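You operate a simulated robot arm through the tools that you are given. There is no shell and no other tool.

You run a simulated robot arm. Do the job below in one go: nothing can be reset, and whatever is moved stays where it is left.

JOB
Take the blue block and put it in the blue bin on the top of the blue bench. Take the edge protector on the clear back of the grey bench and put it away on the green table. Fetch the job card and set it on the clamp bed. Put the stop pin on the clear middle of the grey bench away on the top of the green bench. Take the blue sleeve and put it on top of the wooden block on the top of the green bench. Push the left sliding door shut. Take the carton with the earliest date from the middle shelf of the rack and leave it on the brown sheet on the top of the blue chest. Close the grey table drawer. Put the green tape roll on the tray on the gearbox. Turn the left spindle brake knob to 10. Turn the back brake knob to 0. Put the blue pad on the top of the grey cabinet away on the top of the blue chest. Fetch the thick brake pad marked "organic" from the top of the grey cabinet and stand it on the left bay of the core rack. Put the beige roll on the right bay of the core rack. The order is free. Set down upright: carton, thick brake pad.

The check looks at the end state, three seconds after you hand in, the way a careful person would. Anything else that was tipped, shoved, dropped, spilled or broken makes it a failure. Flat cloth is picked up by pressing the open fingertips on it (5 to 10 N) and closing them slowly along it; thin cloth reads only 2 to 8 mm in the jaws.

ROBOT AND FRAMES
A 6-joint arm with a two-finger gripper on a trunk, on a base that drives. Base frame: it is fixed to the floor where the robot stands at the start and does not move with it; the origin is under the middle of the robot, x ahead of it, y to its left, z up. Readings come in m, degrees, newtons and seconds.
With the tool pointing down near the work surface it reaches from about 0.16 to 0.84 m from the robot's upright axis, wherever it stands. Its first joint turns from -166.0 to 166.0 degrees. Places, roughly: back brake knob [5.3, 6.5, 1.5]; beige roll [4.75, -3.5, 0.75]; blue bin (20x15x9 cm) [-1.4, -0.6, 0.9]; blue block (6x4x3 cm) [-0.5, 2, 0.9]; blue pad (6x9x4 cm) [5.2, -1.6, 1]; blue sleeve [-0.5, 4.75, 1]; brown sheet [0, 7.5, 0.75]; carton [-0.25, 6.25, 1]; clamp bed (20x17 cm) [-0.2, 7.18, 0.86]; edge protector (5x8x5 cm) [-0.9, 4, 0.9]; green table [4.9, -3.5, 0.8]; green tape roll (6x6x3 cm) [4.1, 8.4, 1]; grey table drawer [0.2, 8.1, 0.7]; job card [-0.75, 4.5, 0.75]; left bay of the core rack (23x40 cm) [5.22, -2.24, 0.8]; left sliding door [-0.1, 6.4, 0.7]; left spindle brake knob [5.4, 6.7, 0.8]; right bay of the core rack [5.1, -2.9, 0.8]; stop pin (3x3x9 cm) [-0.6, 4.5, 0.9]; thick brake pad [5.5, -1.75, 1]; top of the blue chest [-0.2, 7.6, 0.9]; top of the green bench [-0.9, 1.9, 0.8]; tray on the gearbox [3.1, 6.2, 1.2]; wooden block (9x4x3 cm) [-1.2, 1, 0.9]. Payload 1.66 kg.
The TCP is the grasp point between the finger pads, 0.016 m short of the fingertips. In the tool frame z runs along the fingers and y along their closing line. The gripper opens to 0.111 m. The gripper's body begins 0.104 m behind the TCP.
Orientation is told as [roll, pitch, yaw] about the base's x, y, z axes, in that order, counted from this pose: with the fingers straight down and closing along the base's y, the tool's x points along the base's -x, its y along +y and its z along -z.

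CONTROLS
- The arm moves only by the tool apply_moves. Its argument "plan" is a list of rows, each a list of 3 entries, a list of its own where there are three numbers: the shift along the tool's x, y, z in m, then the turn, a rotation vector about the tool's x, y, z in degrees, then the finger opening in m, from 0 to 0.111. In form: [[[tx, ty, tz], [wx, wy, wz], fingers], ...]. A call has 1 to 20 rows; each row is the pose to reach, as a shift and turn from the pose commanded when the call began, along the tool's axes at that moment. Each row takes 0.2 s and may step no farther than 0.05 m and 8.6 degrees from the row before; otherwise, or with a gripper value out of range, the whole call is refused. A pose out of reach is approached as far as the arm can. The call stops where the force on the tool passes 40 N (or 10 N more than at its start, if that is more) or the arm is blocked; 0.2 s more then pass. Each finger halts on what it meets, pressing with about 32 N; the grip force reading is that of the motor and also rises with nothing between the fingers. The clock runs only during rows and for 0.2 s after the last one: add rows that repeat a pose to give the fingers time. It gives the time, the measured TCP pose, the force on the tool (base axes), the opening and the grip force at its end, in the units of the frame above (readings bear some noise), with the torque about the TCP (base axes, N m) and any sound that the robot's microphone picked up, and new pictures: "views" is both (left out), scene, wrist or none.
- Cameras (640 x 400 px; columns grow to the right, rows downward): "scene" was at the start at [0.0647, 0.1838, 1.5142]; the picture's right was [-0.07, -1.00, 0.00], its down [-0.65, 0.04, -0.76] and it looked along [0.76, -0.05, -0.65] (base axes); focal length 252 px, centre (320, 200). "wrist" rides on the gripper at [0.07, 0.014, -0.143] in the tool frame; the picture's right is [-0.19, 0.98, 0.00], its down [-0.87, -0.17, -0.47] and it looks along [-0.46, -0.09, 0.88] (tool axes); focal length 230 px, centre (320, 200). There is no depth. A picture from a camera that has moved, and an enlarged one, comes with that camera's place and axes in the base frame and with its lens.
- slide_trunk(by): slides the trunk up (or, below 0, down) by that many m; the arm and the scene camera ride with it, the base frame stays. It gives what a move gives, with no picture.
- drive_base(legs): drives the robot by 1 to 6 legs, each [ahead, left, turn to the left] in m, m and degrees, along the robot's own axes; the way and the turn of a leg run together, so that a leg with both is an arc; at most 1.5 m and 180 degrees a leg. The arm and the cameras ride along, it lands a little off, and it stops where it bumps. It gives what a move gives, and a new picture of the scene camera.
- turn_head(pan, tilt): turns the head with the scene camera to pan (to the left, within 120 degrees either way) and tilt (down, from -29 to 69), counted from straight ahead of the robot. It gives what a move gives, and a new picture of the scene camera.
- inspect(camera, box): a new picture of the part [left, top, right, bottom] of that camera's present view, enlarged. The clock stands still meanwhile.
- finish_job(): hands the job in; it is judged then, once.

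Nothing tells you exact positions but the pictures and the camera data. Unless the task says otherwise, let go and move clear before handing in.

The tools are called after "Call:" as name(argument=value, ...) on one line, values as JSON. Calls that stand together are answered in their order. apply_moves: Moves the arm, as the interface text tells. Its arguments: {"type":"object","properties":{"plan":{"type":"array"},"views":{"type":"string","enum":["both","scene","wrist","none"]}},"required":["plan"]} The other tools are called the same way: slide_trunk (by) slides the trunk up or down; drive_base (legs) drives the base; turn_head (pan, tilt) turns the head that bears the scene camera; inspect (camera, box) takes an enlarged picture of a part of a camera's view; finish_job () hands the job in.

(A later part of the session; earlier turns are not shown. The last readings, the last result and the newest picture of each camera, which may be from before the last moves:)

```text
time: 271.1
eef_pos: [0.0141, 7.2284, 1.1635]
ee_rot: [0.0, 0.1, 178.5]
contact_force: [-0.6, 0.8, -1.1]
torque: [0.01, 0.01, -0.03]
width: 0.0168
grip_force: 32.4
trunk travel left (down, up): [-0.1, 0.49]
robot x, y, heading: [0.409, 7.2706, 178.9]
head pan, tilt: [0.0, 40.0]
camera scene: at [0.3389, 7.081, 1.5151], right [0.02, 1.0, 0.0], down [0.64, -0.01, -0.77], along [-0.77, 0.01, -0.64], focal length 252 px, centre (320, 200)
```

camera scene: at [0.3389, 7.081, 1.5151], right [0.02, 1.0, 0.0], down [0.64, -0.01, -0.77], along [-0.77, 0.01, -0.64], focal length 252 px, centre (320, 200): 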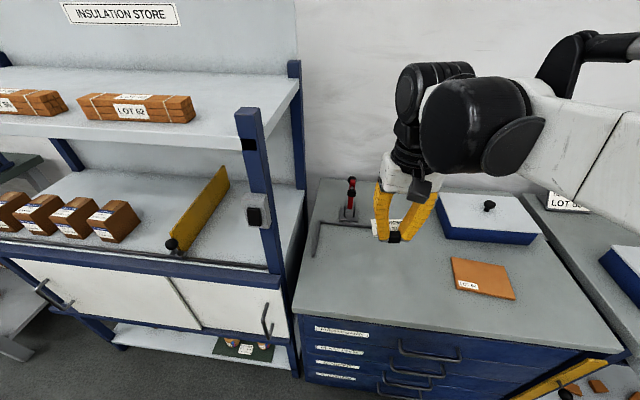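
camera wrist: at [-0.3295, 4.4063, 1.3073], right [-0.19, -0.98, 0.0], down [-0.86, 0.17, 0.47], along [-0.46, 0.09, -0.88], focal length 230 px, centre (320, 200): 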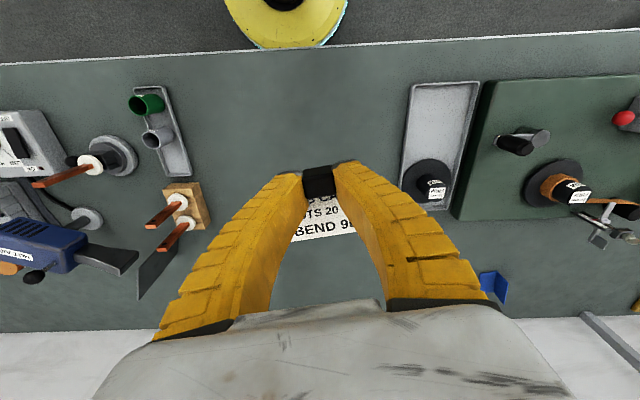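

Call:
apply_moves(plan=[[[-0.042, 0.011, 0.0], [0, 0, 2], 0.0], [[-0.084, 0.022, 0.0], [0, 0, 4], 0.0], [[-0.126, 0.034, 0.01], [0, 0, 6], 0.0], [[-0.168, 0.045, 0.03], [0, 0, 7.8], 0.0], [[-0.2076, 0.056, 0.05], [0, 0, 7.8], 0.0], [[-0.2076, 0.056, 0.095], [0, 0, 7.8], 0.0], [[-0.2076, 0.056, 0.14], [0, 0, 7.8], 0.0], [[-0.2076, 0.056, 0.185], [0, 0, 7.8], 0.0], [[-0.2076, 0.056, 0.22], [0, 0, 7.8], 0.0]])

Call:
inspect(camera="scene", box=[290, 160, 450, 260])

```text
time: 273.1
eef_pos: [-0.1974, 7.1773, 0.9411]
ee_rot: [0.1, 0.0, 170.9]
contact_force: [0.6, -0.1, 0.3]
torque: [-0.01, -0.02, -0.03]
width: 0.0168
grip_force: 31.8
trunk travel left (down, up): [-0.1, 0.49]
robot x, y, heading: [0.406, 7.2686, 178.9]
head pan, tilt: [0.0, 40.0]
camera scene: at [0.3392, 7.0813, 1.5152], right [0.02, 1.0, 0.0], down [0.64, -0.01, -0.77], along [-0.77, 0.01, -0.64], focal length 252 px, centre (320, 200)
camera wrist: at [-0.1308, 7.1533, 1.0844], right [-0.35, -0.94, 0.0], down [-0.83, 0.3, 0.47], along [-0.44, 0.16, -0.88], focal length 230 px, centre (320, 200)
```

scene: 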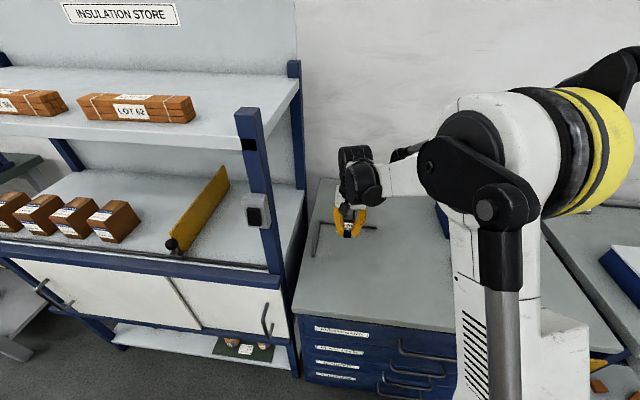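
wrist: 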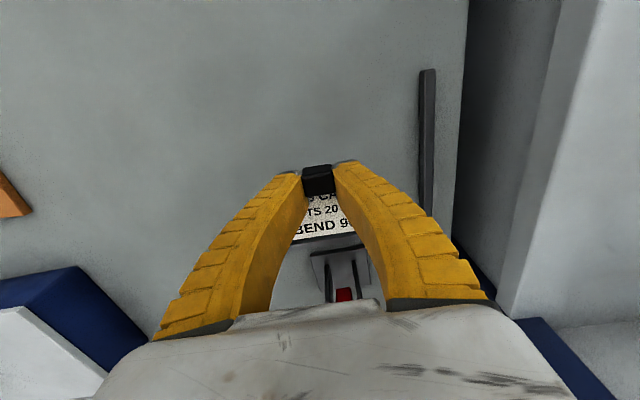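

```text
4.00 times, centred on (370, 210) of scene
camera zoom: at [0.3392, 7.0813, 1.5152], right [0.02, 1.0, 0.0], down [0.64, -0.01, -0.77], along [-0.77, 0.01, -0.64], focal length 1006 px, centre (120, 160)
```

zoom: 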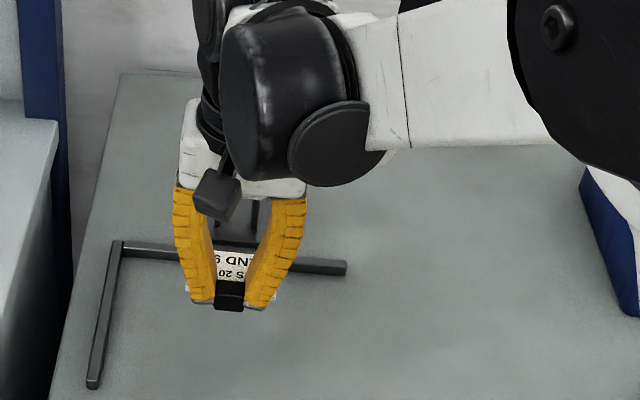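

The card hovers over the bed with its far edge well short of the back stop. I lower it in small steps.

Call:
apply_moves(plan=[[[0, 0, 0.015], [0, 0, 0], 0.0], [[0, 0, 0.03], [0, 0, 0], 0.0], [[0, 0, 0.04], [0, 0, 0], 0.0]], views="none")

Call:
apply_moves(plan=[[[0, 0, 0.003], [0, 0, 0], 0.0], [[0, 0, 0.006], [0, 0, 0], 0.0]], views="none")

Call:
inspect(camera="scene", box=[310, 180, 410, 255])

```text
time: 273.9
eef_pos: [-0.1967, 7.1776, 0.9015]
ee_rot: [0.1, 0.0, 170.9]
contact_force: [-0.1, 0.4, -0.9]
torque: [-0.02, -0.02, 0.01]
width: 0.0168
grip_force: 32.3
trunk travel left (down, up): [-0.1, 0.49]
robot x, y, heading: [0.41, 7.2705, 179.0]
head pan, tilt: [0.0, 40.0]
```

```text
time: 274.5
eef_pos: [-0.1953, 7.178, 0.8967]
ee_rot: [-0.1, 0.0, 170.8]
contact_force: [-0.4, 0.6, -0.1]
torque: [-0.01, 0.02, 0.01]
width: 0.0165
grip_force: 31.8
trunk travel left (down, up): [-0.1, 0.49]
robot x, y, heading: [0.4064, 7.2737, 179.1]
head pan, tilt: [0.0, 40.0]
```

```text
5.33 times, centred on (360, 218) of scene
camera zoom: at [0.3394, 7.0813, 1.5152], right [0.02, 1.0, 0.0], down [0.64, -0.01, -0.77], along [-0.77, 0.01, -0.64], focal length 1342 px, centre (107, 107)
```

zoom: 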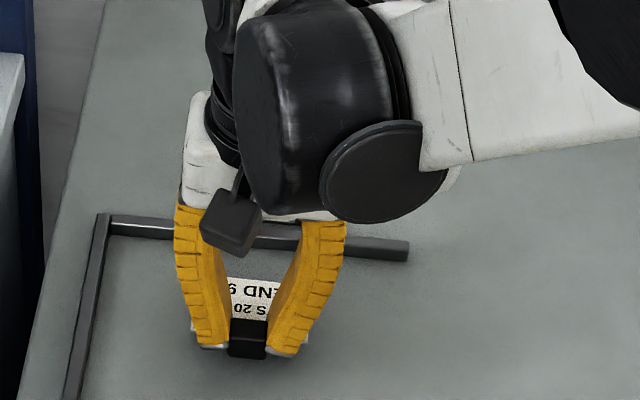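

Call:
apply_moves(plan=[[[0, 0, 0.003], [0, 0, 0], 0.0], [[0, 0, 0.006], [0, 0, 0], 0.0]], views="none")

Call:
apply_moves(plan=[[[0, 0, 0.002], [0, 0, 0], 0.0], [[0, 0, 0.004], [0, 0, 0], 0.0]], views="none")

```text
time: 275.1
eef_pos: [-0.1959, 7.1781, 0.8912]
ee_rot: [0.0, 0.0, 170.8]
contact_force: [0.2, 0.1, -1.2]
torque: [0.0, 0.0, 0.0]
width: 0.0167
grip_force: 31.8
trunk travel left (down, up): [-0.1, 0.49]
robot x, y, heading: [0.4069, 7.2732, 178.9]
head pan, tilt: [0.0, 40.0]
```

```text
time: 275.7
eef_pos: [-0.1958, 7.1779, 0.8878]
ee_rot: [0.0, 0.0, 170.8]
contact_force: [-0.6, -0.2, 0.0]
torque: [0.03, 0.01, 0.01]
width: 0.0167
grip_force: 31.8
trunk travel left (down, up): [-0.1, 0.49]
robot x, y, heading: [0.4078, 7.27, 179.0]
head pan, tilt: [0.0, 40.0]
```

Call:
apply_moves(plan=[[[0, 0, 0.002], [0, 0, 0], 0.0], [[0, 0, 0.004], [0, 0, 0], 0.0]], views="none")

Call:
inspect(camera="scene", box=[330, 215, 390, 260])

```text
time: 276.3
eef_pos: [-0.1944, 7.1779, 0.8845]
ee_rot: [-0.1, 0.0, 170.8]
contact_force: [0.6, 0.3, 1.5]
torque: [-0.08, 0.04, -0.03]
width: 0.0168
grip_force: 31.7
trunk travel left (down, up): [-0.1, 0.49]
robot x, y, heading: [0.4096, 7.2712, 178.8]
head pan, tilt: [0.0, 40.0]
```

```text
8.89 times, centred on (360, 238) of scene
camera zoom: at [0.3396, 7.0814, 1.5153], right [0.02, 1.0, 0.0], down [0.64, -0.01, -0.77], along [-0.77, 0.01, -0.64], focal length 2236 px, centre (-36, -133)
```

zoom: 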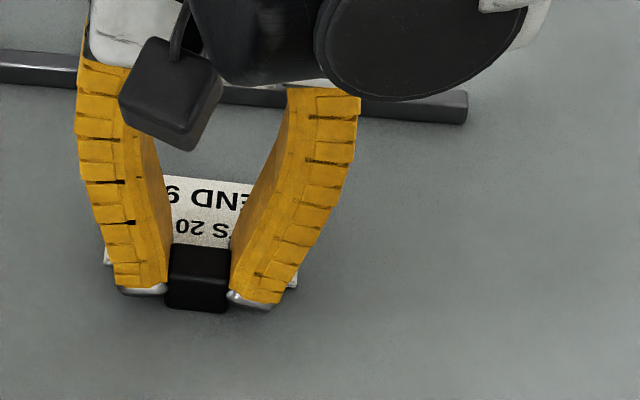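

Call:
apply_moves(plan=[[[0, 0, 0.0015], [0, 0, 0], 0.0], [[0, 0, 0.003], [0, 0, 0], 0.0]], views="none")

```text
time: 276.9
eef_pos: [-0.195, 7.1783, 0.8808]
ee_rot: [-0.1, -0.1, 170.8]
contact_force: [-6.2, 1.4, 21.5]
torque: [0.14, -0.02, 0.08]
width: 0.0201
grip_force: 31.8
trunk travel left (down, up): [-0.1, 0.49]
robot x, y, heading: [0.4069, 7.2731, 178.9]
head pan, tilt: [0.0, 40.0]
```

Contact. I ease up slightly, open, and rise.

Call:
apply_moves(plan=[[[0, 0, -0.002], [0, 0, 0], 0.005], [[0, 0, -0.002], [0, 0, 0], 0.03], [[0, 0, -0.002], [0, 0, 0], 0.045], [[0, 0, -0.002], [0, 0, 0], 0.045], [[0, 0, -0.03], [0, 0, 0], 0.05], [[0, 0, -0.075], [0, 0, 0], 0.06], [[0, 0, -0.12], [0, 0, 0], 0.08], [[0, 0, -0.165], [0, 0, 0], 0.1], [[0.02, 0, -0.2], [0, 0, -4], 0.111], [[0.06, 0, -0.22], [0, 0, -7.8], 0.111]], views="both")

Call:
inspect(camera="scene", box=[300, 170, 420, 260])

```text
time: 279.1
eef_pos: [-0.1334, 7.1669, 1.0983]
ee_rot: [0.0, -0.1, 178.7]
contact_force: [0.2, 0.0, 0.0]
torque: [0.02, 0.02, -0.01]
width: 0.111
grip_force: 0.1
trunk travel left (down, up): [-0.1, 0.49]
robot x, y, heading: [0.4084, 7.2702, 179.0]
head pan, tilt: [0.0, 40.0]
camera scene: at [0.3404, 7.0814, 1.5153], right [0.02, 1.0, 0.0], down [0.64, -0.01, -0.77], along [-0.77, 0.01, -0.64], focal length 252 px, centre (320, 200)
camera wrist: at [-0.064, 7.1526, 1.2428], right [-0.21, -0.98, 0.0], down [-0.86, 0.19, 0.47], along [-0.46, 0.1, -0.88], focal length 230 px, centre (320, 200)
```

scene: 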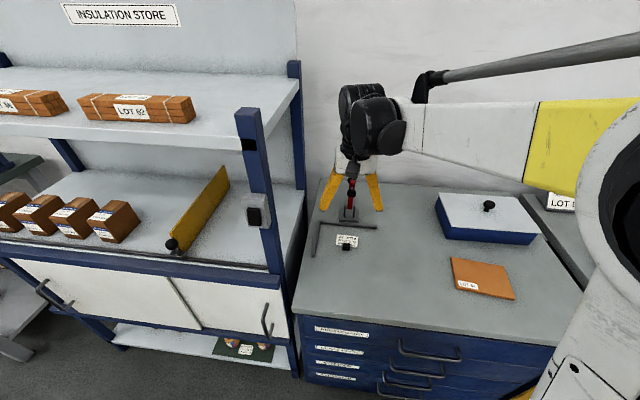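
wrist: 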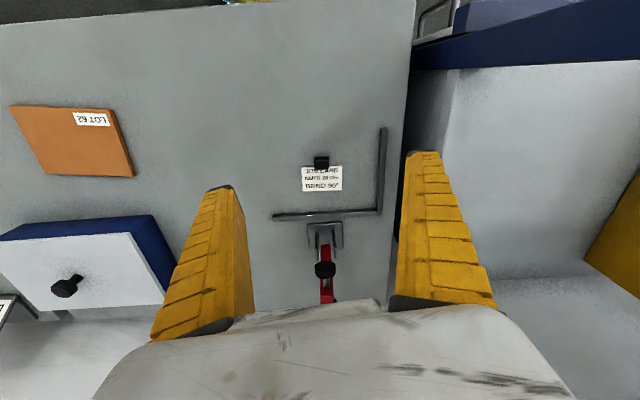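

```text
4.44 times, centred on (360, 215) of scene
camera zoom: at [0.3404, 7.0814, 1.5153], right [0.02, 1.0, 0.0], down [0.64, -0.01, -0.77], along [-0.77, 0.01, -0.64], focal length 1118 px, centre (142, 133)
```

zoom: 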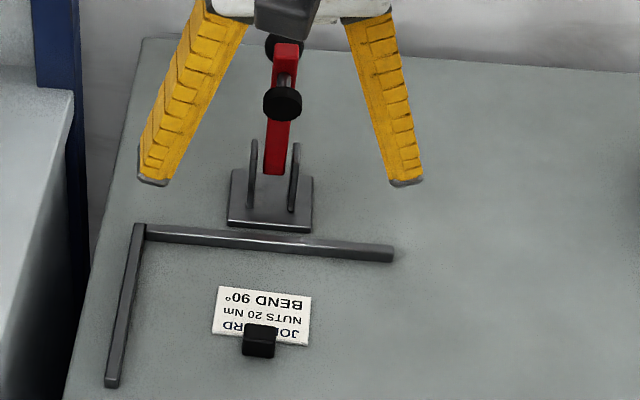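

The job card lies in the clamp bed. Next the cartons: I retract the arm and move left in front of the rack to read the dates properly.

Call:
apply_moves(plan=[[[0.045, 0, -0.015], [0, 0, 0], 0.111], [[0.09, 0, -0.03], [0, 0, 0], 0.111], [[0.13, 0, -0.05], [0, 0, 0], 0.111], [[0.17, 0, -0.06], [0, 0, 0], 0.111]], views="none")

Call:
drive_base(legs=[[-0.2, 0, 0], [0, 0.8, 1]])

Call:
turn_head(pan=0, tilt=30)

```text
time: 280.1
eef_pos: [0.0349, 7.1646, 1.1584]
ee_rot: [0.0, 0.0, 178.7]
contact_force: [-0.1, 0.6, 1.1]
torque: [-0.01, 0.01, 0.01]
width: 0.1108
grip_force: 0.0
trunk travel left (down, up): [-0.1, 0.49]
robot x, y, heading: [0.4072, 7.274, 179.1]
head pan, tilt: [0.0, 40.0]
```

```text
time: 285.6
eef_pos: [0.2248, 6.3489, 1.1576]
ee_rot: [0.0, 0.1, 179.4]
contact_force: [-1.0, -0.4, 0.4]
torque: [-0.01, 0.0, 0.0]
width: 0.1107
grip_force: 0.0
trunk travel left (down, up): [-0.1, 0.49]
robot x, y, heading: [0.5949, 6.4634, 179.9]
head pan, tilt: [0.0, 40.0]
camera scene: at [0.5319, 6.2712, 1.5152], right [0.01, 1.0, 0.0], down [0.64, 0.0, -0.77], along [-0.77, 0.0, -0.64], focal length 252 px, centre (320, 200)
```

scene: 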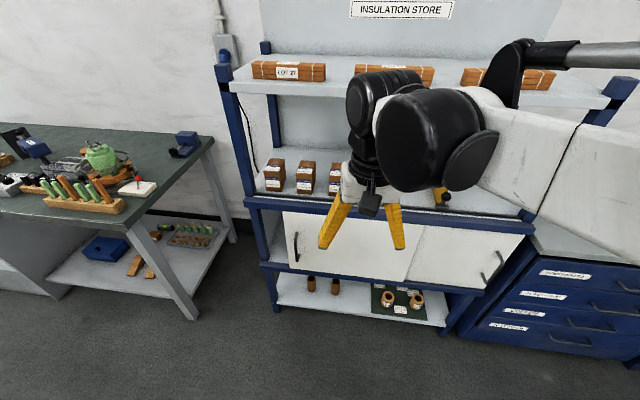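

```text
time: 286.3
eef_pos: [0.2248, 6.3495, 1.1576]
ee_rot: [0.0, 0.0, 179.3]
contact_force: [0.3, -0.5, 0.6]
torque: [-0.01, 0.02, -0.02]
width: 0.111
grip_force: 0.1
trunk travel left (down, up): [-0.1, 0.49]
robot x, y, heading: [0.5979, 6.4623, 179.7]
head pan, tilt: [0.0, 30.0]
camera scene: at [0.5265, 6.2714, 1.5305], right [0.01, 1.0, 0.0], down [0.5, 0.0, -0.87], along [-0.87, 0.0, -0.5], focal length 252 px, centre (320, 200)
```

scene: 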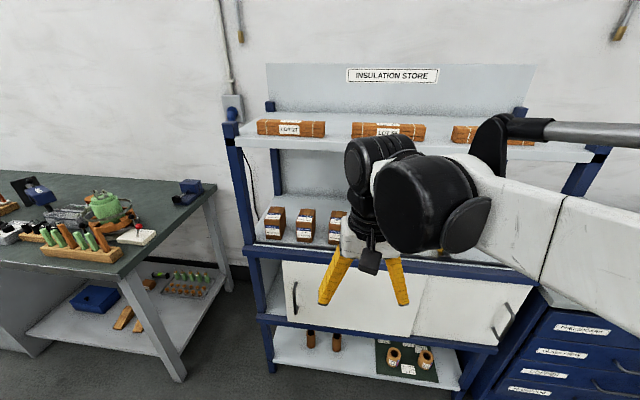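

Call:
inspect(camera="scene", box=[258, 195, 354, 255])

Call:
inspect(camera="scene", box=[230, 230, 390, 340])

```text
6.67 times, centred on (306, 225) of scene
camera zoom: at [0.5265, 6.2714, 1.5305], right [0.01, 1.0, 0.0], down [0.5, 0.0, -0.87], along [-0.87, 0.0, -0.5], focal length 1677 px, centre (413, 33)
```

zoom: 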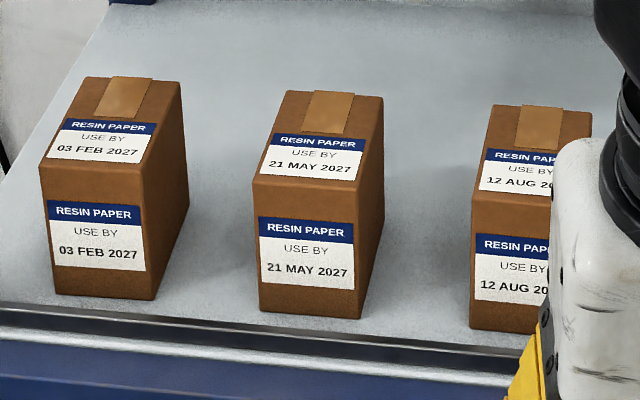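

```text
3.64 times, centred on (310, 285) of scene
camera zoom: at [0.5265, 6.2714, 1.5305], right [0.01, 1.0, 0.0], down [0.5, 0.0, -0.87], along [-0.87, 0.0, -0.5], focal length 915 px, centre (356, -109)
```

zoom: 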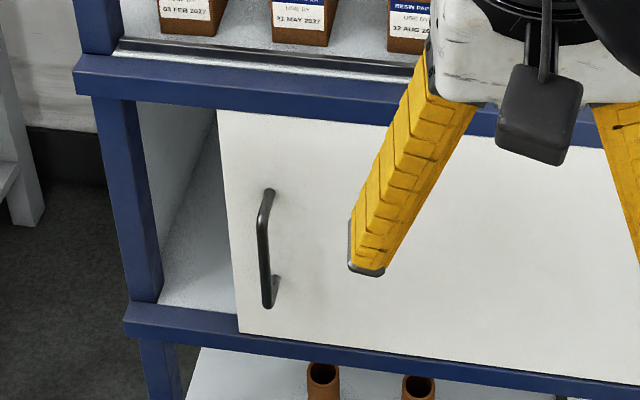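

The leftmost carton reads 03 FEB 2027, the earliest; I place it at about (-0.28, 6.10), shelf z≈0.92, 6 cm wide, 8 cm tall, under an upper shelf at z≈1.28. I'll grip its sides with the tool tilted 45°; first I move in front of it.

Call:
drive_base(legs=[[0.18, 0.3, 0]])

Call:
apply_moves(plan=[[[0, 0, 0], [0, -8, 0], 0.111], [[0, 0, 0], [0, -16, 0], 0.111], [[0, 0, 0], [0, -24, 0], 0.111], [[0, 0, 0], [0, -32, 0], 0.111], [[0, 0, 0], [0, -40, 0], 0.111], [[0, 0, 0], [0, -45, 0], 0.111]])

```text
time: 288.6
eef_pos: [0.0447, 6.0461, 1.1593]
ee_rot: [-0.1, 0.0, 179.3]
contact_force: [-0.6, -0.6, -0.7]
torque: [0.04, -0.02, 0.01]
width: 0.1111
grip_force: 0.1
trunk travel left (down, up): [-0.1, 0.49]
robot x, y, heading: [0.4143, 6.1594, 179.6]
head pan, tilt: [0.0, 30.0]
camera scene: at [0.3455, 5.9678, 1.5305], right [0.01, 1.0, 0.0], down [0.5, 0.0, -0.87], along [-0.87, 0.01, -0.5], focal length 252 px, centre (320, 200)
```

scene: 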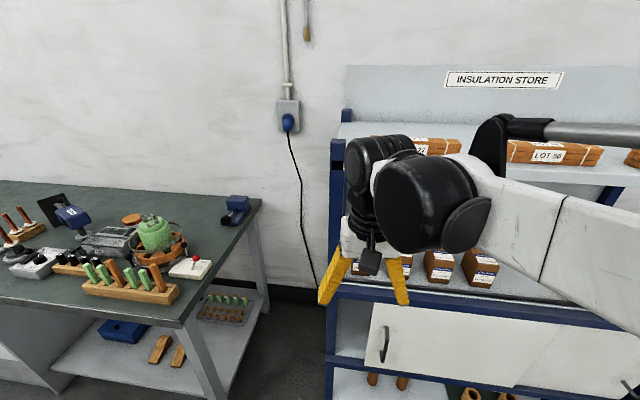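

```text
time: 290.0
eef_pos: [0.044, 6.0477, 1.1586]
ee_rot: [0.0, -45.0, 179.3]
contact_force: [-0.3, 0.1, -0.2]
torque: [0.01, 0.01, -0.04]
width: 0.1109
grip_force: 0.0
trunk travel left (down, up): [-0.1, 0.49]
robot x, y, heading: [0.4121, 6.1601, 180.0]
head pan, tilt: [0.0, 30.0]
camera scene: at [0.3459, 5.9683, 1.5306], right [0.01, 1.0, 0.0], down [0.5, 0.0, -0.87], along [-0.87, 0.01, -0.5], focal length 252 px, centre (320, 200)
camera wrist: at [0.1941, 6.0307, 1.2109], right [-0.15, -0.98, 0.13], down [-0.27, 0.17, 0.95], along [-0.95, 0.1, -0.29], focal length 230 px, centre (320, 200)
```

scene: 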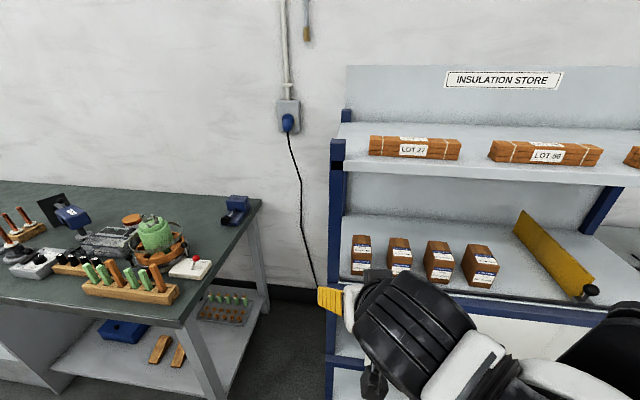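
wrist: 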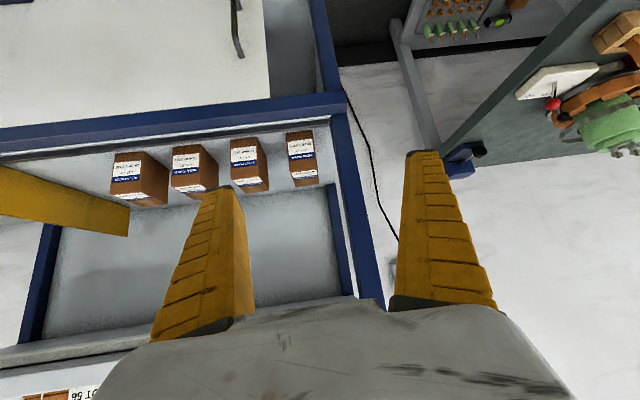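

Call:
inspect(camera="scene", box=[320, 220, 420, 300])

Call:
inspect(camera="wrist", box=[260, 110, 380, 230])

```text
5.00 times, centred on (370, 260) of scene
camera zoom: at [0.3459, 5.9683, 1.5306], right [0.01, 1.0, 0.0], down [0.5, 0.0, -0.87], along [-0.87, 0.01, -0.5], focal length 1258 px, centre (70, -100)
```

zoom: 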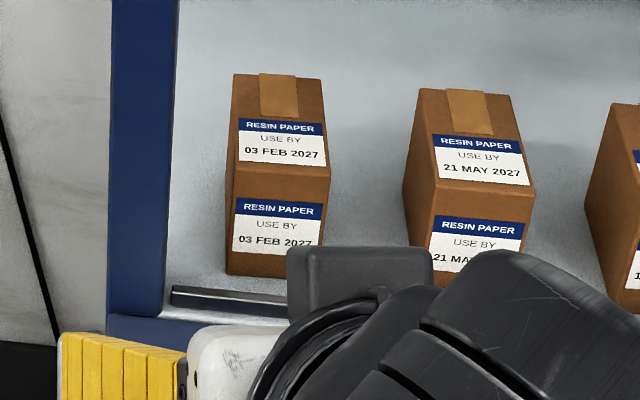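

```text
3.33 times, centred on (320, 170) of wrist
camera zoom: at [0.1941, 6.0307, 1.2109], right [-0.15, -0.98, 0.13], down [-0.27, 0.17, 0.95], along [-0.95, 0.1, -0.29], focal length 767 px, centre (320, 300)
```

zoom: 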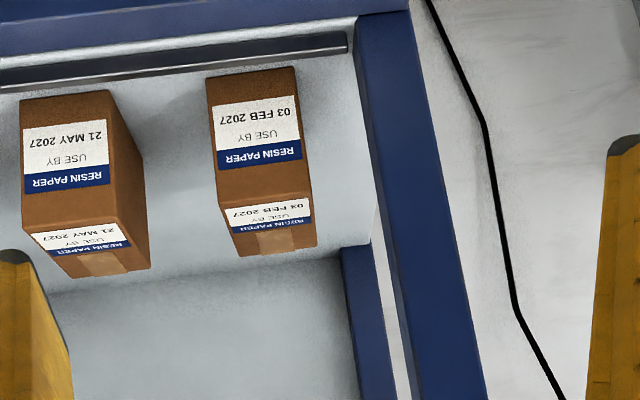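

Carton 1's centre is at about (-0.285, 6.106), turned ~8°, and the left rack post's inner edge is near y≈6.027. I go to a pre-grasp point 15 cm back along the tilted tool axis.

Call:
apply_moves(plan=[[[-0.0145, -0.008, 0.035], [0.4, 0, 0.4], 0.09], [[-0.029, -0.016, 0.07], [0.8, 0, 0.8], 0.09], [[-0.0435, -0.024, 0.105], [1.2, 0, 1.2], 0.09], [[-0.058, -0.032, 0.14], [1.6, 0, 1.6], 0.09], [[-0.0725, -0.04, 0.175], [2.0, 0, 2.0], 0.09], [[-0.087, -0.0474, 0.2108], [2.47, 0, 2.47], 0.09]])

Call:
inspect(camera="wrist", box=[200, 80, 440, 240])

```text
time: 291.4
eef_pos: [-0.1681, 6.0954, 1.0706]
ee_rot: [0.0, -45.0, 175.9]
contact_force: [0.8, -0.1, -0.2]
torque: [0.01, -0.03, 0.01]
width: 0.091
grip_force: 1.3
trunk travel left (down, up): [-0.1, 0.49]
robot x, y, heading: [0.4216, 6.1609, 179.9]
head pan, tilt: [0.0, 30.0]
camera scene: at [0.3451, 5.9682, 1.5305], right [0.01, 1.0, 0.0], down [0.5, 0.0, -0.87], along [-0.87, 0.01, -0.5], focal length 252 px, centre (320, 200)
camera wrist: at [-0.0201, 6.0714, 1.1242], right [-0.21, -0.97, 0.13], down [-0.26, 0.19, 0.95], along [-0.94, 0.16, -0.3], focal length 230 px, centre (320, 200)
```

scene: 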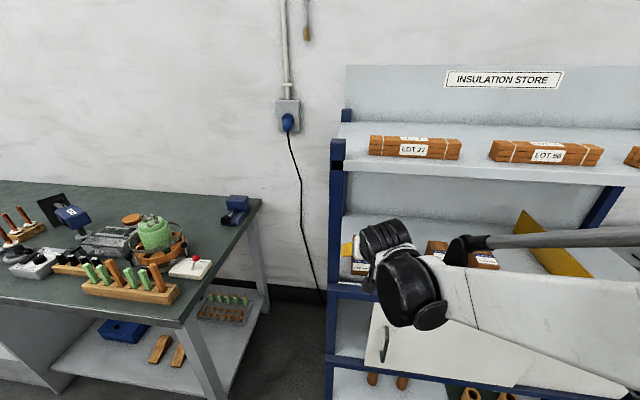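
wrist: 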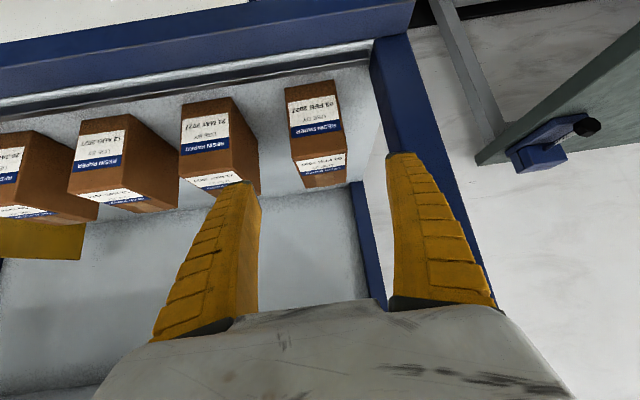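

```text
2.50 times, centred on (320, 160) of wrist
camera zoom: at [-0.0201, 6.0714, 1.1242], right [-0.21, -0.97, 0.13], down [-0.26, 0.19, 0.95], along [-0.94, 0.16, -0.3], focal length 575 px, centre (320, 300)
```

zoom: 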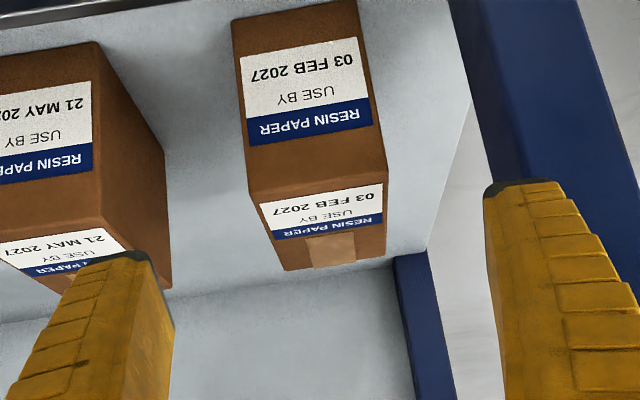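

The carton is centred between the fingers and there is ~1.5 cm clearance to the post. I advance along the tool axis.

Call:
apply_moves(plan=[[[0, 0, 0.035], [0, 0, 0], 0.086], [[0, 0, 0.07], [0, 0, 0], 0.086], [[0, 0, 0.1], [0, 0, 0], 0.086]], views="both")

```text
time: 292.2
eef_pos: [-0.237, 6.1017, 1.0012]
ee_rot: [0.0, -45.0, 175.9]
contact_force: [-0.3, 0.3, -0.2]
torque: [-0.02, 0.01, -0.02]
width: 0.0871
grip_force: 0.1
trunk travel left (down, up): [-0.1, 0.49]
robot x, y, heading: [0.4156, 6.1597, 179.7]
head pan, tilt: [0.0, 30.0]
camera scene: at [0.3455, 5.9682, 1.5305], right [0.01, 1.0, 0.0], down [0.5, 0.0, -0.87], along [-0.87, 0.01, -0.5], focal length 252 px, centre (320, 200)
camera wrist: at [-0.0882, 6.077, 1.0532], right [-0.21, -0.97, 0.13], down [-0.26, 0.19, 0.95], along [-0.94, 0.16, -0.29], focal length 230 px, centre (320, 200)
```

scene: 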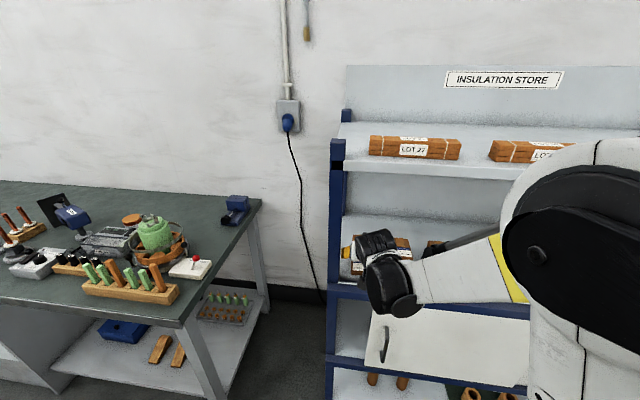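
wrist: 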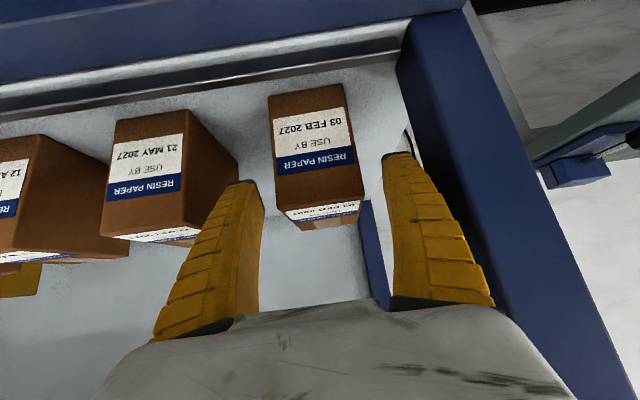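

Call:
apply_moves(plan=[[[0, 0.001, 0.025], [0, 0, 0], 0.086], [[0, 0.001, 0.048], [0, 0, 0], 0.086]], views="wrist")

```text
time: 292.8
eef_pos: [-0.2706, 6.1041, 0.9661]
ee_rot: [0.0, -44.9, 175.8]
contact_force: [-0.1, -0.5, 0.0]
torque: [-0.02, -0.01, -0.01]
width: 0.0874
grip_force: 0.5
trunk travel left (down, up): [-0.1, 0.49]
robot x, y, heading: [0.422, 6.1581, 179.8]
head pan, tilt: [0.0, 30.0]
camera wrist: at [-0.1221, 6.0787, 1.0192], right [-0.21, -0.97, 0.13], down [-0.27, 0.19, 0.95], along [-0.94, 0.16, -0.3], focal length 230 px, centre (320, 200)
```

wrist: 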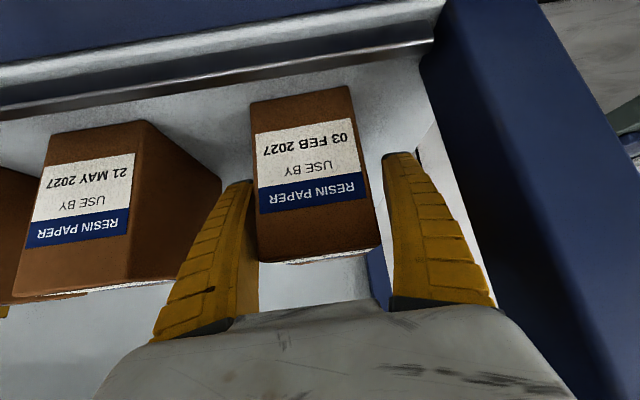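

Call:
apply_moves(plan=[[[0, 0, 0.003], [0, 0, 0], 0.07], [[0, 0, 0.003], [0, 0, 0], 0.05], [[0, 0, 0.003], [0, 0, 0], 0.04], [[0, 0, 0.003], [0, 0, 0], 0.035], [[0, 0, 0.003], [0, 0, 0], 0.035]], views="wrist")

```text
time: 294.0
eef_pos: [-0.2728, 6.1035, 0.9636]
ee_rot: [0.0, -45.0, 175.8]
contact_force: [0.4, -0.4, -0.8]
torque: [0.05, 0.05, -0.03]
width: 0.0554
grip_force: 31.7
trunk travel left (down, up): [-0.1, 0.49]
robot x, y, heading: [0.4126, 6.1596, 179.6]
head pan, tilt: [0.0, 30.0]
camera wrist: at [-0.1239, 6.0791, 1.0169], right [-0.21, -0.97, 0.13], down [-0.26, 0.19, 0.95], along [-0.94, 0.16, -0.3], focal length 230 px, centre (320, 200)
```

wrist: 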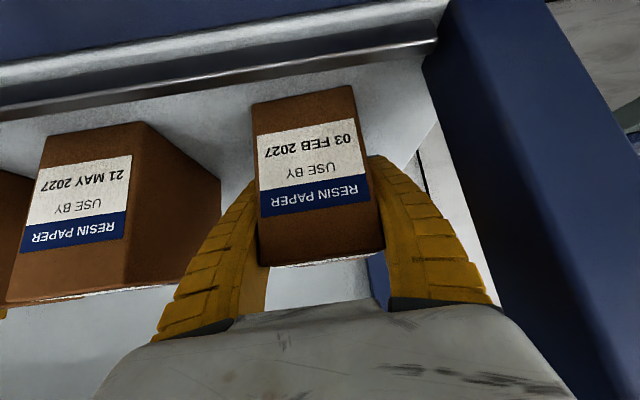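

Gripped. I lift the carton 3.5 cm and draw it straight out over the front rail.

Call:
apply_moves(plan=[[[-0.0124, 0, -0.0124], [0, 0, 0], 0.035], [[-0.0247, 0, -0.0247], [0, 0, 0], 0.035], [[0.0035, -0.0029, -0.0529], [0, 0, 0], 0.035], [[0.0352, -0.0061, -0.0846], [0, 0, 0], 0.035], [[0.067, -0.0093, -0.1164], [0, 0, 0], 0.035], [[0.0987, -0.0125, -0.1481], [0, 0, 0], 0.035], [[0.1305, -0.0157, -0.1798], [0, 0, 0], 0.035], [[0.1587, -0.0186, -0.208], [0, 0, 0], 0.035]], views="both")

```text
time: 295.8
eef_pos: [-0.0095, 6.1039, 1.0021]
ee_rot: [0.0, -44.9, 175.8]
contact_force: [0.3, 0.9, -4.2]
torque: [0.02, 0.0, 0.0]
width: 0.0553
grip_force: 32.1
trunk travel left (down, up): [-0.1, 0.49]
robot x, y, heading: [0.4182, 6.1587, 180.0]
head pan, tilt: [0.0, 30.0]
camera scene: at [0.3464, 5.9684, 1.5306], right [0.01, 1.0, 0.0], down [0.5, 0.0, -0.87], along [-0.87, 0.01, -0.5], focal length 252 px, centre (320, 200)
camera wrist: at [0.139, 6.079, 1.0547], right [-0.21, -0.97, 0.13], down [-0.26, 0.19, 0.95], along [-0.94, 0.16, -0.29], focal length 230 px, centre (320, 200)
```

scene: 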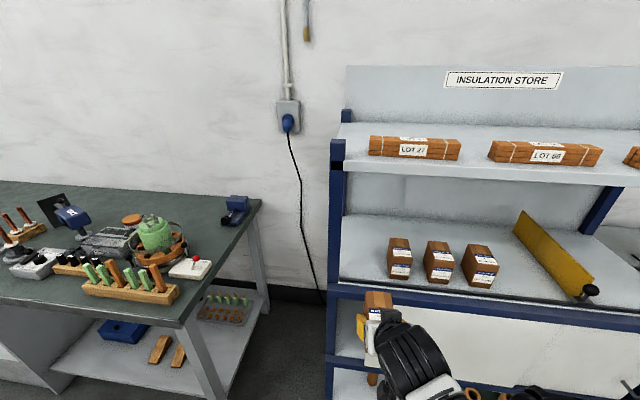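
wrist: 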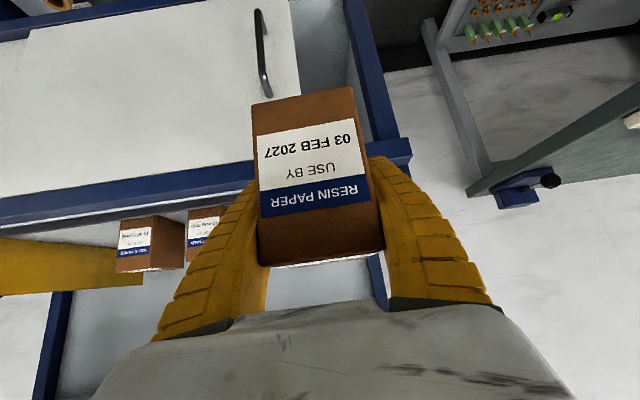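

The carton is out and upright. I drive over to the chest with the brown sheet.

Call:
drive_base(legs=[[-0.2, 0, 0], [0, -1.42, 0]])

Call:
turn_head(pan=0, tilt=45)

```text
time: 304.1
eef_pos: [0.2206, 7.5544, 1.0022]
ee_rot: [0.0, -45.0, 173.7]
contact_force: [0.1, 0.2, -3.1]
torque: [-0.03, 0.03, 0.01]
width: 0.0554
grip_force: 31.9
trunk travel left (down, up): [-0.1, 0.49]
robot x, y, heading: [0.6495, 7.5935, 177.9]
head pan, tilt: [0.0, 30.0]
camera scene: at [0.5727, 7.4073, 1.5305], right [0.04, 1.0, 0.0], down [0.5, -0.02, -0.87], along [-0.87, 0.04, -0.5], focal length 252 px, centre (320, 200)
```

scene: 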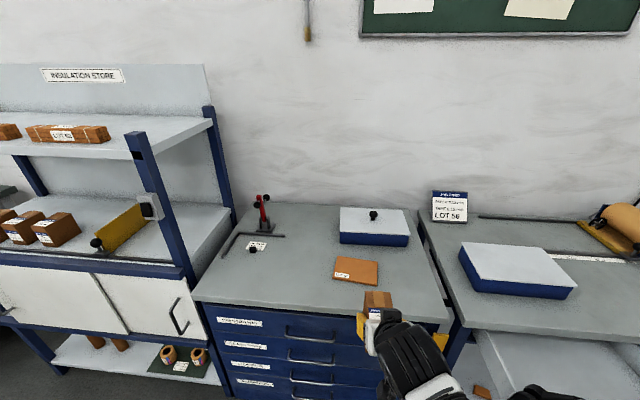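

```text
time: 304.9
eef_pos: [0.2205, 7.5536, 1.0025]
ee_rot: [0.0, -45.1, 173.8]
contact_force: [-0.5, 0.0, -2.4]
torque: [-0.03, 0.04, 0.02]
width: 0.0555
grip_force: 32.5
trunk travel left (down, up): [-0.1, 0.49]
robot x, y, heading: [0.6525, 7.5959, 177.6]
head pan, tilt: [0.0, 45.0]
camera scene: at [0.5818, 7.4069, 1.508], right [0.04, 1.0, 0.0], down [0.71, -0.03, -0.71], along [-0.71, 0.03, -0.71], focal length 252 px, centre (320, 200)
```

scene: 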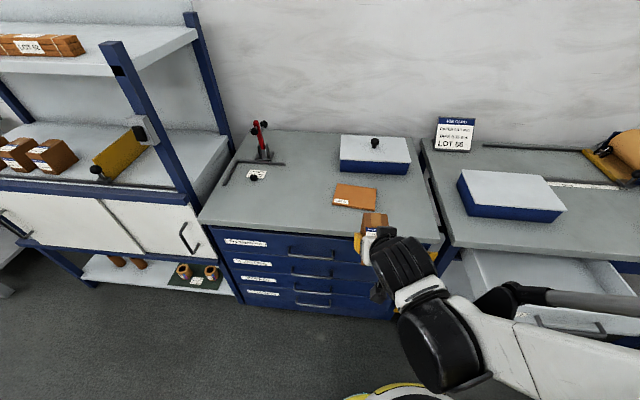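

Call:
inspect(camera="scene", box=[320, 170, 400, 220])

Call:
inspect(camera="scene", box=[420, 120, 640, 360])

```text
8.00 times, centred on (360, 195) of scene
camera zoom: at [0.5818, 7.4069, 1.508], right [0.04, 1.0, 0.0], down [0.71, -0.03, -0.71], along [-0.71, 0.03, -0.71], focal length 2012 px, centre (0, 240)
```

zoom: 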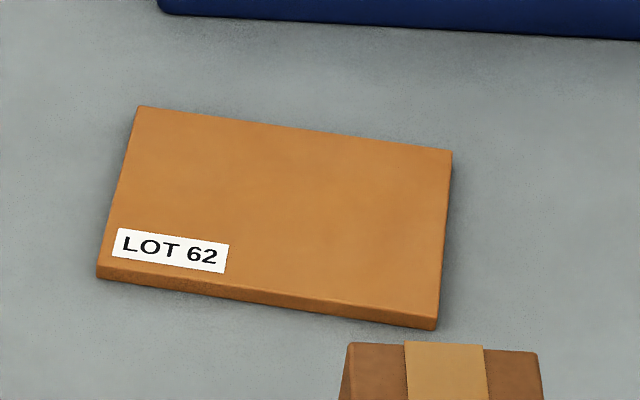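

```text
1.67 times, centred on (530, 240) of scene
camera zoom: at [0.5818, 7.4069, 1.508], right [0.04, 1.0, 0.0], down [0.71, -0.03, -0.71], along [-0.71, 0.03, -0.71], focal length 419 px, centre (-30, 133)
```

zoom: 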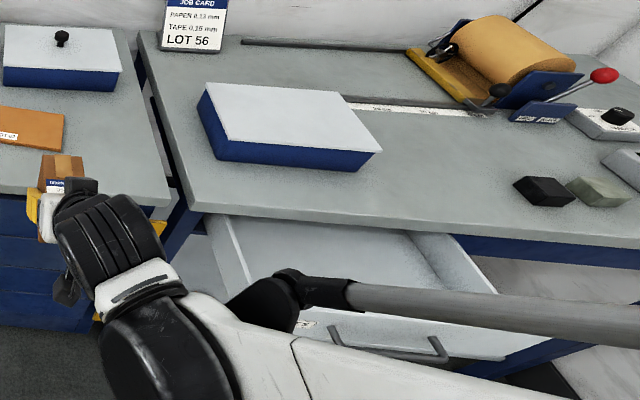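

The brown sheet (15×11 cm) centres on about (-0.074, 7.562), turned ~15°. I drive 0.17 m closer and then set the carton on it aligned.

Call:
drive_base(legs=[[0.17, 0.05, 0]])

```text
time: 306.4
eef_pos: [0.047, 7.5107, 1.0019]
ee_rot: [-0.1, -45.1, 173.9]
contact_force: [-0.1, 0.7, -3.1]
torque: [0.01, 0.01, -0.04]
width: 0.0551
grip_force: 31.3
trunk travel left (down, up): [-0.1, 0.49]
robot x, y, heading: [0.478, 7.5552, 178.1]
head pan, tilt: [0.0, 45.0]
camera scene: at [0.4072, 7.3629, 1.5079], right [0.04, 1.0, 0.0], down [0.71, -0.03, -0.71], along [-0.71, 0.03, -0.71], focal length 252 px, centre (320, 200)
```

scene: 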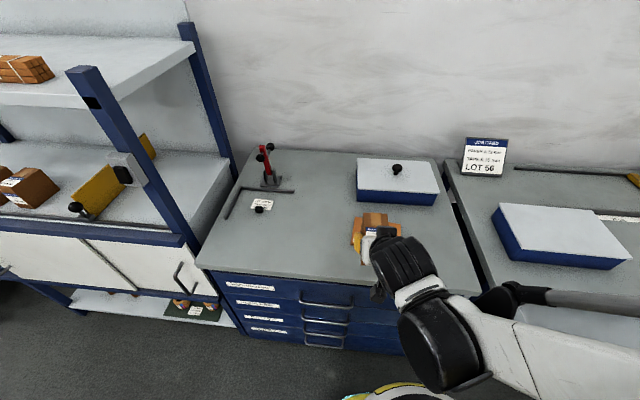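

Call:
apply_moves(plan=[[[-0.0072, -0.009, 0.0327], [1.5, 0, 1.5], 0.035], [[-0.0144, -0.018, 0.0653], [3.0, 0, 3.0], 0.035], [[-0.0216, -0.027, 0.098], [4.6, 0, 4.6], 0.035], [[-0.0288, -0.036, 0.1306], [6.15, 0, 6.15], 0.035]])

Call:
inspect(camera="scene", box=[330, 190, 450, 280])

```text
time: 307.4
eef_pos: [-0.0626, 7.5586, 0.9285]
ee_rot: [-0.1, -45.0, 165.1]
contact_force: [-1.0, -0.5, -3.8]
torque: [-0.03, 0.0, 0.0]
width: 0.0551
grip_force: 32.0
trunk travel left (down, up): [-0.1, 0.49]
robot x, y, heading: [0.4775, 7.5514, 177.8]
head pan, tilt: [0.0, 45.0]
camera scene: at [0.407, 7.3631, 1.5078], right [0.04, 1.0, 0.0], down [0.71, -0.03, -0.71], along [-0.71, 0.03, -0.71], focal length 252 px, centre (320, 200)
camera wrist: at [0.0785, 7.5067, 0.9817], right [-0.38, -0.91, 0.13], down [-0.23, 0.23, 0.95], along [-0.9, 0.33, -0.3], focal length 230 px, centre (320, 200)
```

scene: 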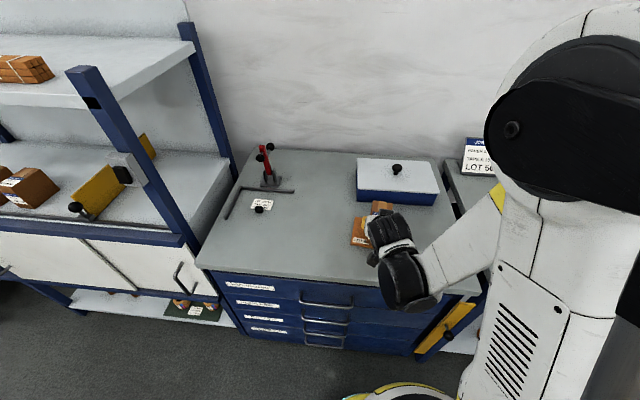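
wrist: 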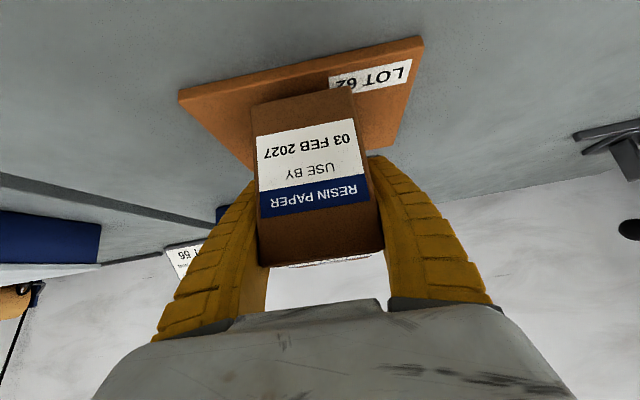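

```text
4.44 times, centred on (390, 235) of scene
camera zoom: at [0.407, 7.3631, 1.5078], right [0.04, 1.0, 0.0], down [0.71, -0.03, -0.71], along [-0.71, 0.03, -0.71], focal length 1118 px, centre (9, 44)
```

zoom: 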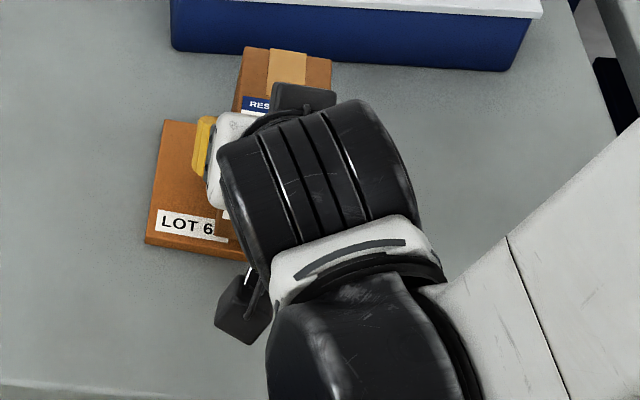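

Carton is aligned over the sheet. I lower it in small steps.

Call:
apply_moves(plan=[[[0.0045, 0, 0.0045], [0, 0, 0], 0.035], [[0.0085, 0, 0.0085], [0, 0, 0], 0.035]], views="none")

Call:
apply_moves(plan=[[[0.0014, 0, 0.0014], [0, 0, 0], 0.035], [[0.0021, 0, 0.0021], [0, 0, 0], 0.035]], views="wrist")

```text
time: 308.0
eef_pos: [-0.0659, 7.5576, 0.9251]
ee_rot: [-0.2, -44.9, 165.1]
contact_force: [-0.5, -0.4, -3.6]
torque: [0.01, 0.01, -0.01]
width: 0.0553
grip_force: 32.0
out of reach, approached as far as the arm can: row 1, 2
trunk travel left (down, up): [-0.1, 0.49]
robot x, y, heading: [0.4753, 7.5521, 177.6]
head pan, tilt: [0.0, 45.0]
```

```text
time: 308.6
eef_pos: [-0.0667, 7.5569, 0.9253]
ee_rot: [-0.1, -45.0, 165.2]
contact_force: [0.1, 0.8, -2.9]
torque: [0.02, 0.0, 0.02]
width: 0.0554
grip_force: 32.0
trunk travel left (down, up): [-0.1, 0.49]
robot x, y, heading: [0.4728, 7.5491, 177.9]
head pan, tilt: [0.0, 45.0]
camera wrist: at [0.0754, 7.5059, 0.9785], right [-0.38, -0.91, 0.13], down [-0.23, 0.23, 0.95], along [-0.9, 0.33, -0.3], focal length 230 px, centre (320, 200)
```

wrist: 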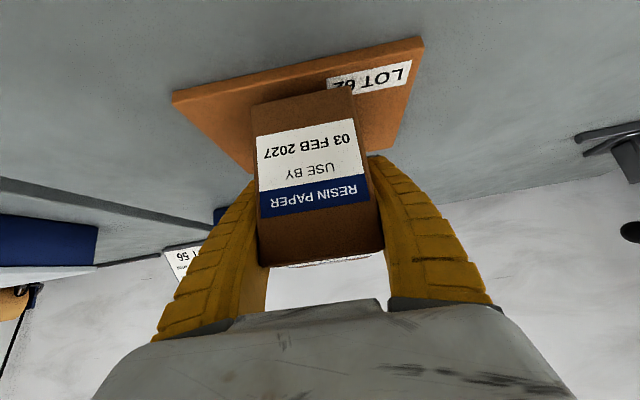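

The arm is near a limit at this tilt. I raise the arm a little, lower the trunk instead, and then finish with the arm.

Call:
apply_moves(plan=[[[-0.021, 0, -0.0283], [0, 0, 0], 0.035], [[-0.0388, 0, -0.046], [0, 0, 0], 0.035]], views="none")

Call:
slide_trunk(by=-0.06)

```text
time: 309.2
eef_pos: [-0.0607, 7.5581, 0.9826]
ee_rot: [0.0, -45.0, 165.2]
contact_force: [1.0, 0.2, -2.9]
torque: [0.0, -0.01, -0.01]
width: 0.0552
grip_force: 32.2
trunk travel left (down, up): [-0.1, 0.49]
robot x, y, heading: [0.4774, 7.5528, 177.7]
head pan, tilt: [0.0, 45.0]
```

```text
time: 310.2
eef_pos: [-0.0599, 7.5572, 0.9214]
ee_rot: [0.0, -45.0, 165.2]
contact_force: [-0.5, 0.2, -3.6]
torque: [-0.02, -0.01, 0.02]
width: 0.0553
grip_force: 31.7
trunk travel left (down, up): [-0.04, 0.55]
robot x, y, heading: [0.4751, 7.5511, 178.0]
head pan, tilt: [0.0, 45.0]
```

Call:
apply_moves(plan=[[[0.0035, 0, 0.0035], [0, 0, 0], 0.035], [[0.0042, 0, 0.0042], [0, 0, 0], 0.035]], views="none")

Call:
apply_moves(plan=[[[0.0014, 0, 0.0014], [0, 0, 0], 0.035], [[0.0021, 0, 0.0021], [0, 0, 0], 0.035]], views="wrist")

```text
time: 310.8
eef_pos: [-0.061, 7.558, 0.9149]
ee_rot: [0.0, -45.0, 165.1]
contact_force: [-0.2, -0.7, -2.5]
torque: [-0.01, 0.02, -0.01]
width: 0.0553
grip_force: 32.2
trunk travel left (down, up): [-0.04, 0.55]
robot x, y, heading: [0.4747, 7.553, 177.6]
head pan, tilt: [0.0, 45.0]
```

```text
time: 311.4
eef_pos: [-0.0598, 7.5586, 0.9137]
ee_rot: [0.0, -45.1, 165.1]
contact_force: [-2.1, -2.1, 9.8]
torque: [-0.46, 0.04, -0.13]
width: 0.0553
grip_force: 31.6
trunk travel left (down, up): [-0.04, 0.55]
robot x, y, heading: [0.4752, 7.5528, 177.5]
head pan, tilt: [0.0, 45.0]
camera wrist: at [0.0811, 7.5063, 0.9664], right [-0.38, -0.91, 0.14], down [-0.22, 0.23, 0.95], along [-0.9, 0.33, -0.29], focal length 230 px, centre (320, 200)
```

wrist: 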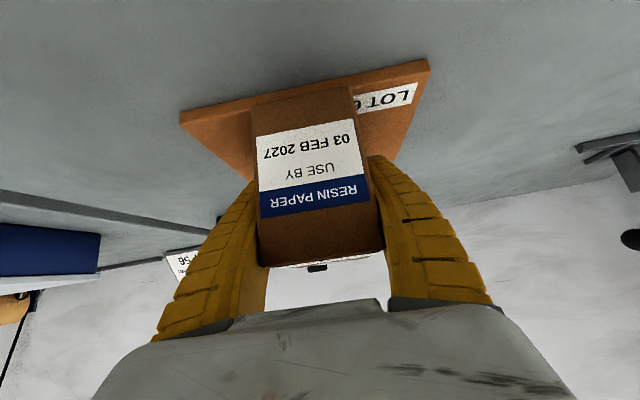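

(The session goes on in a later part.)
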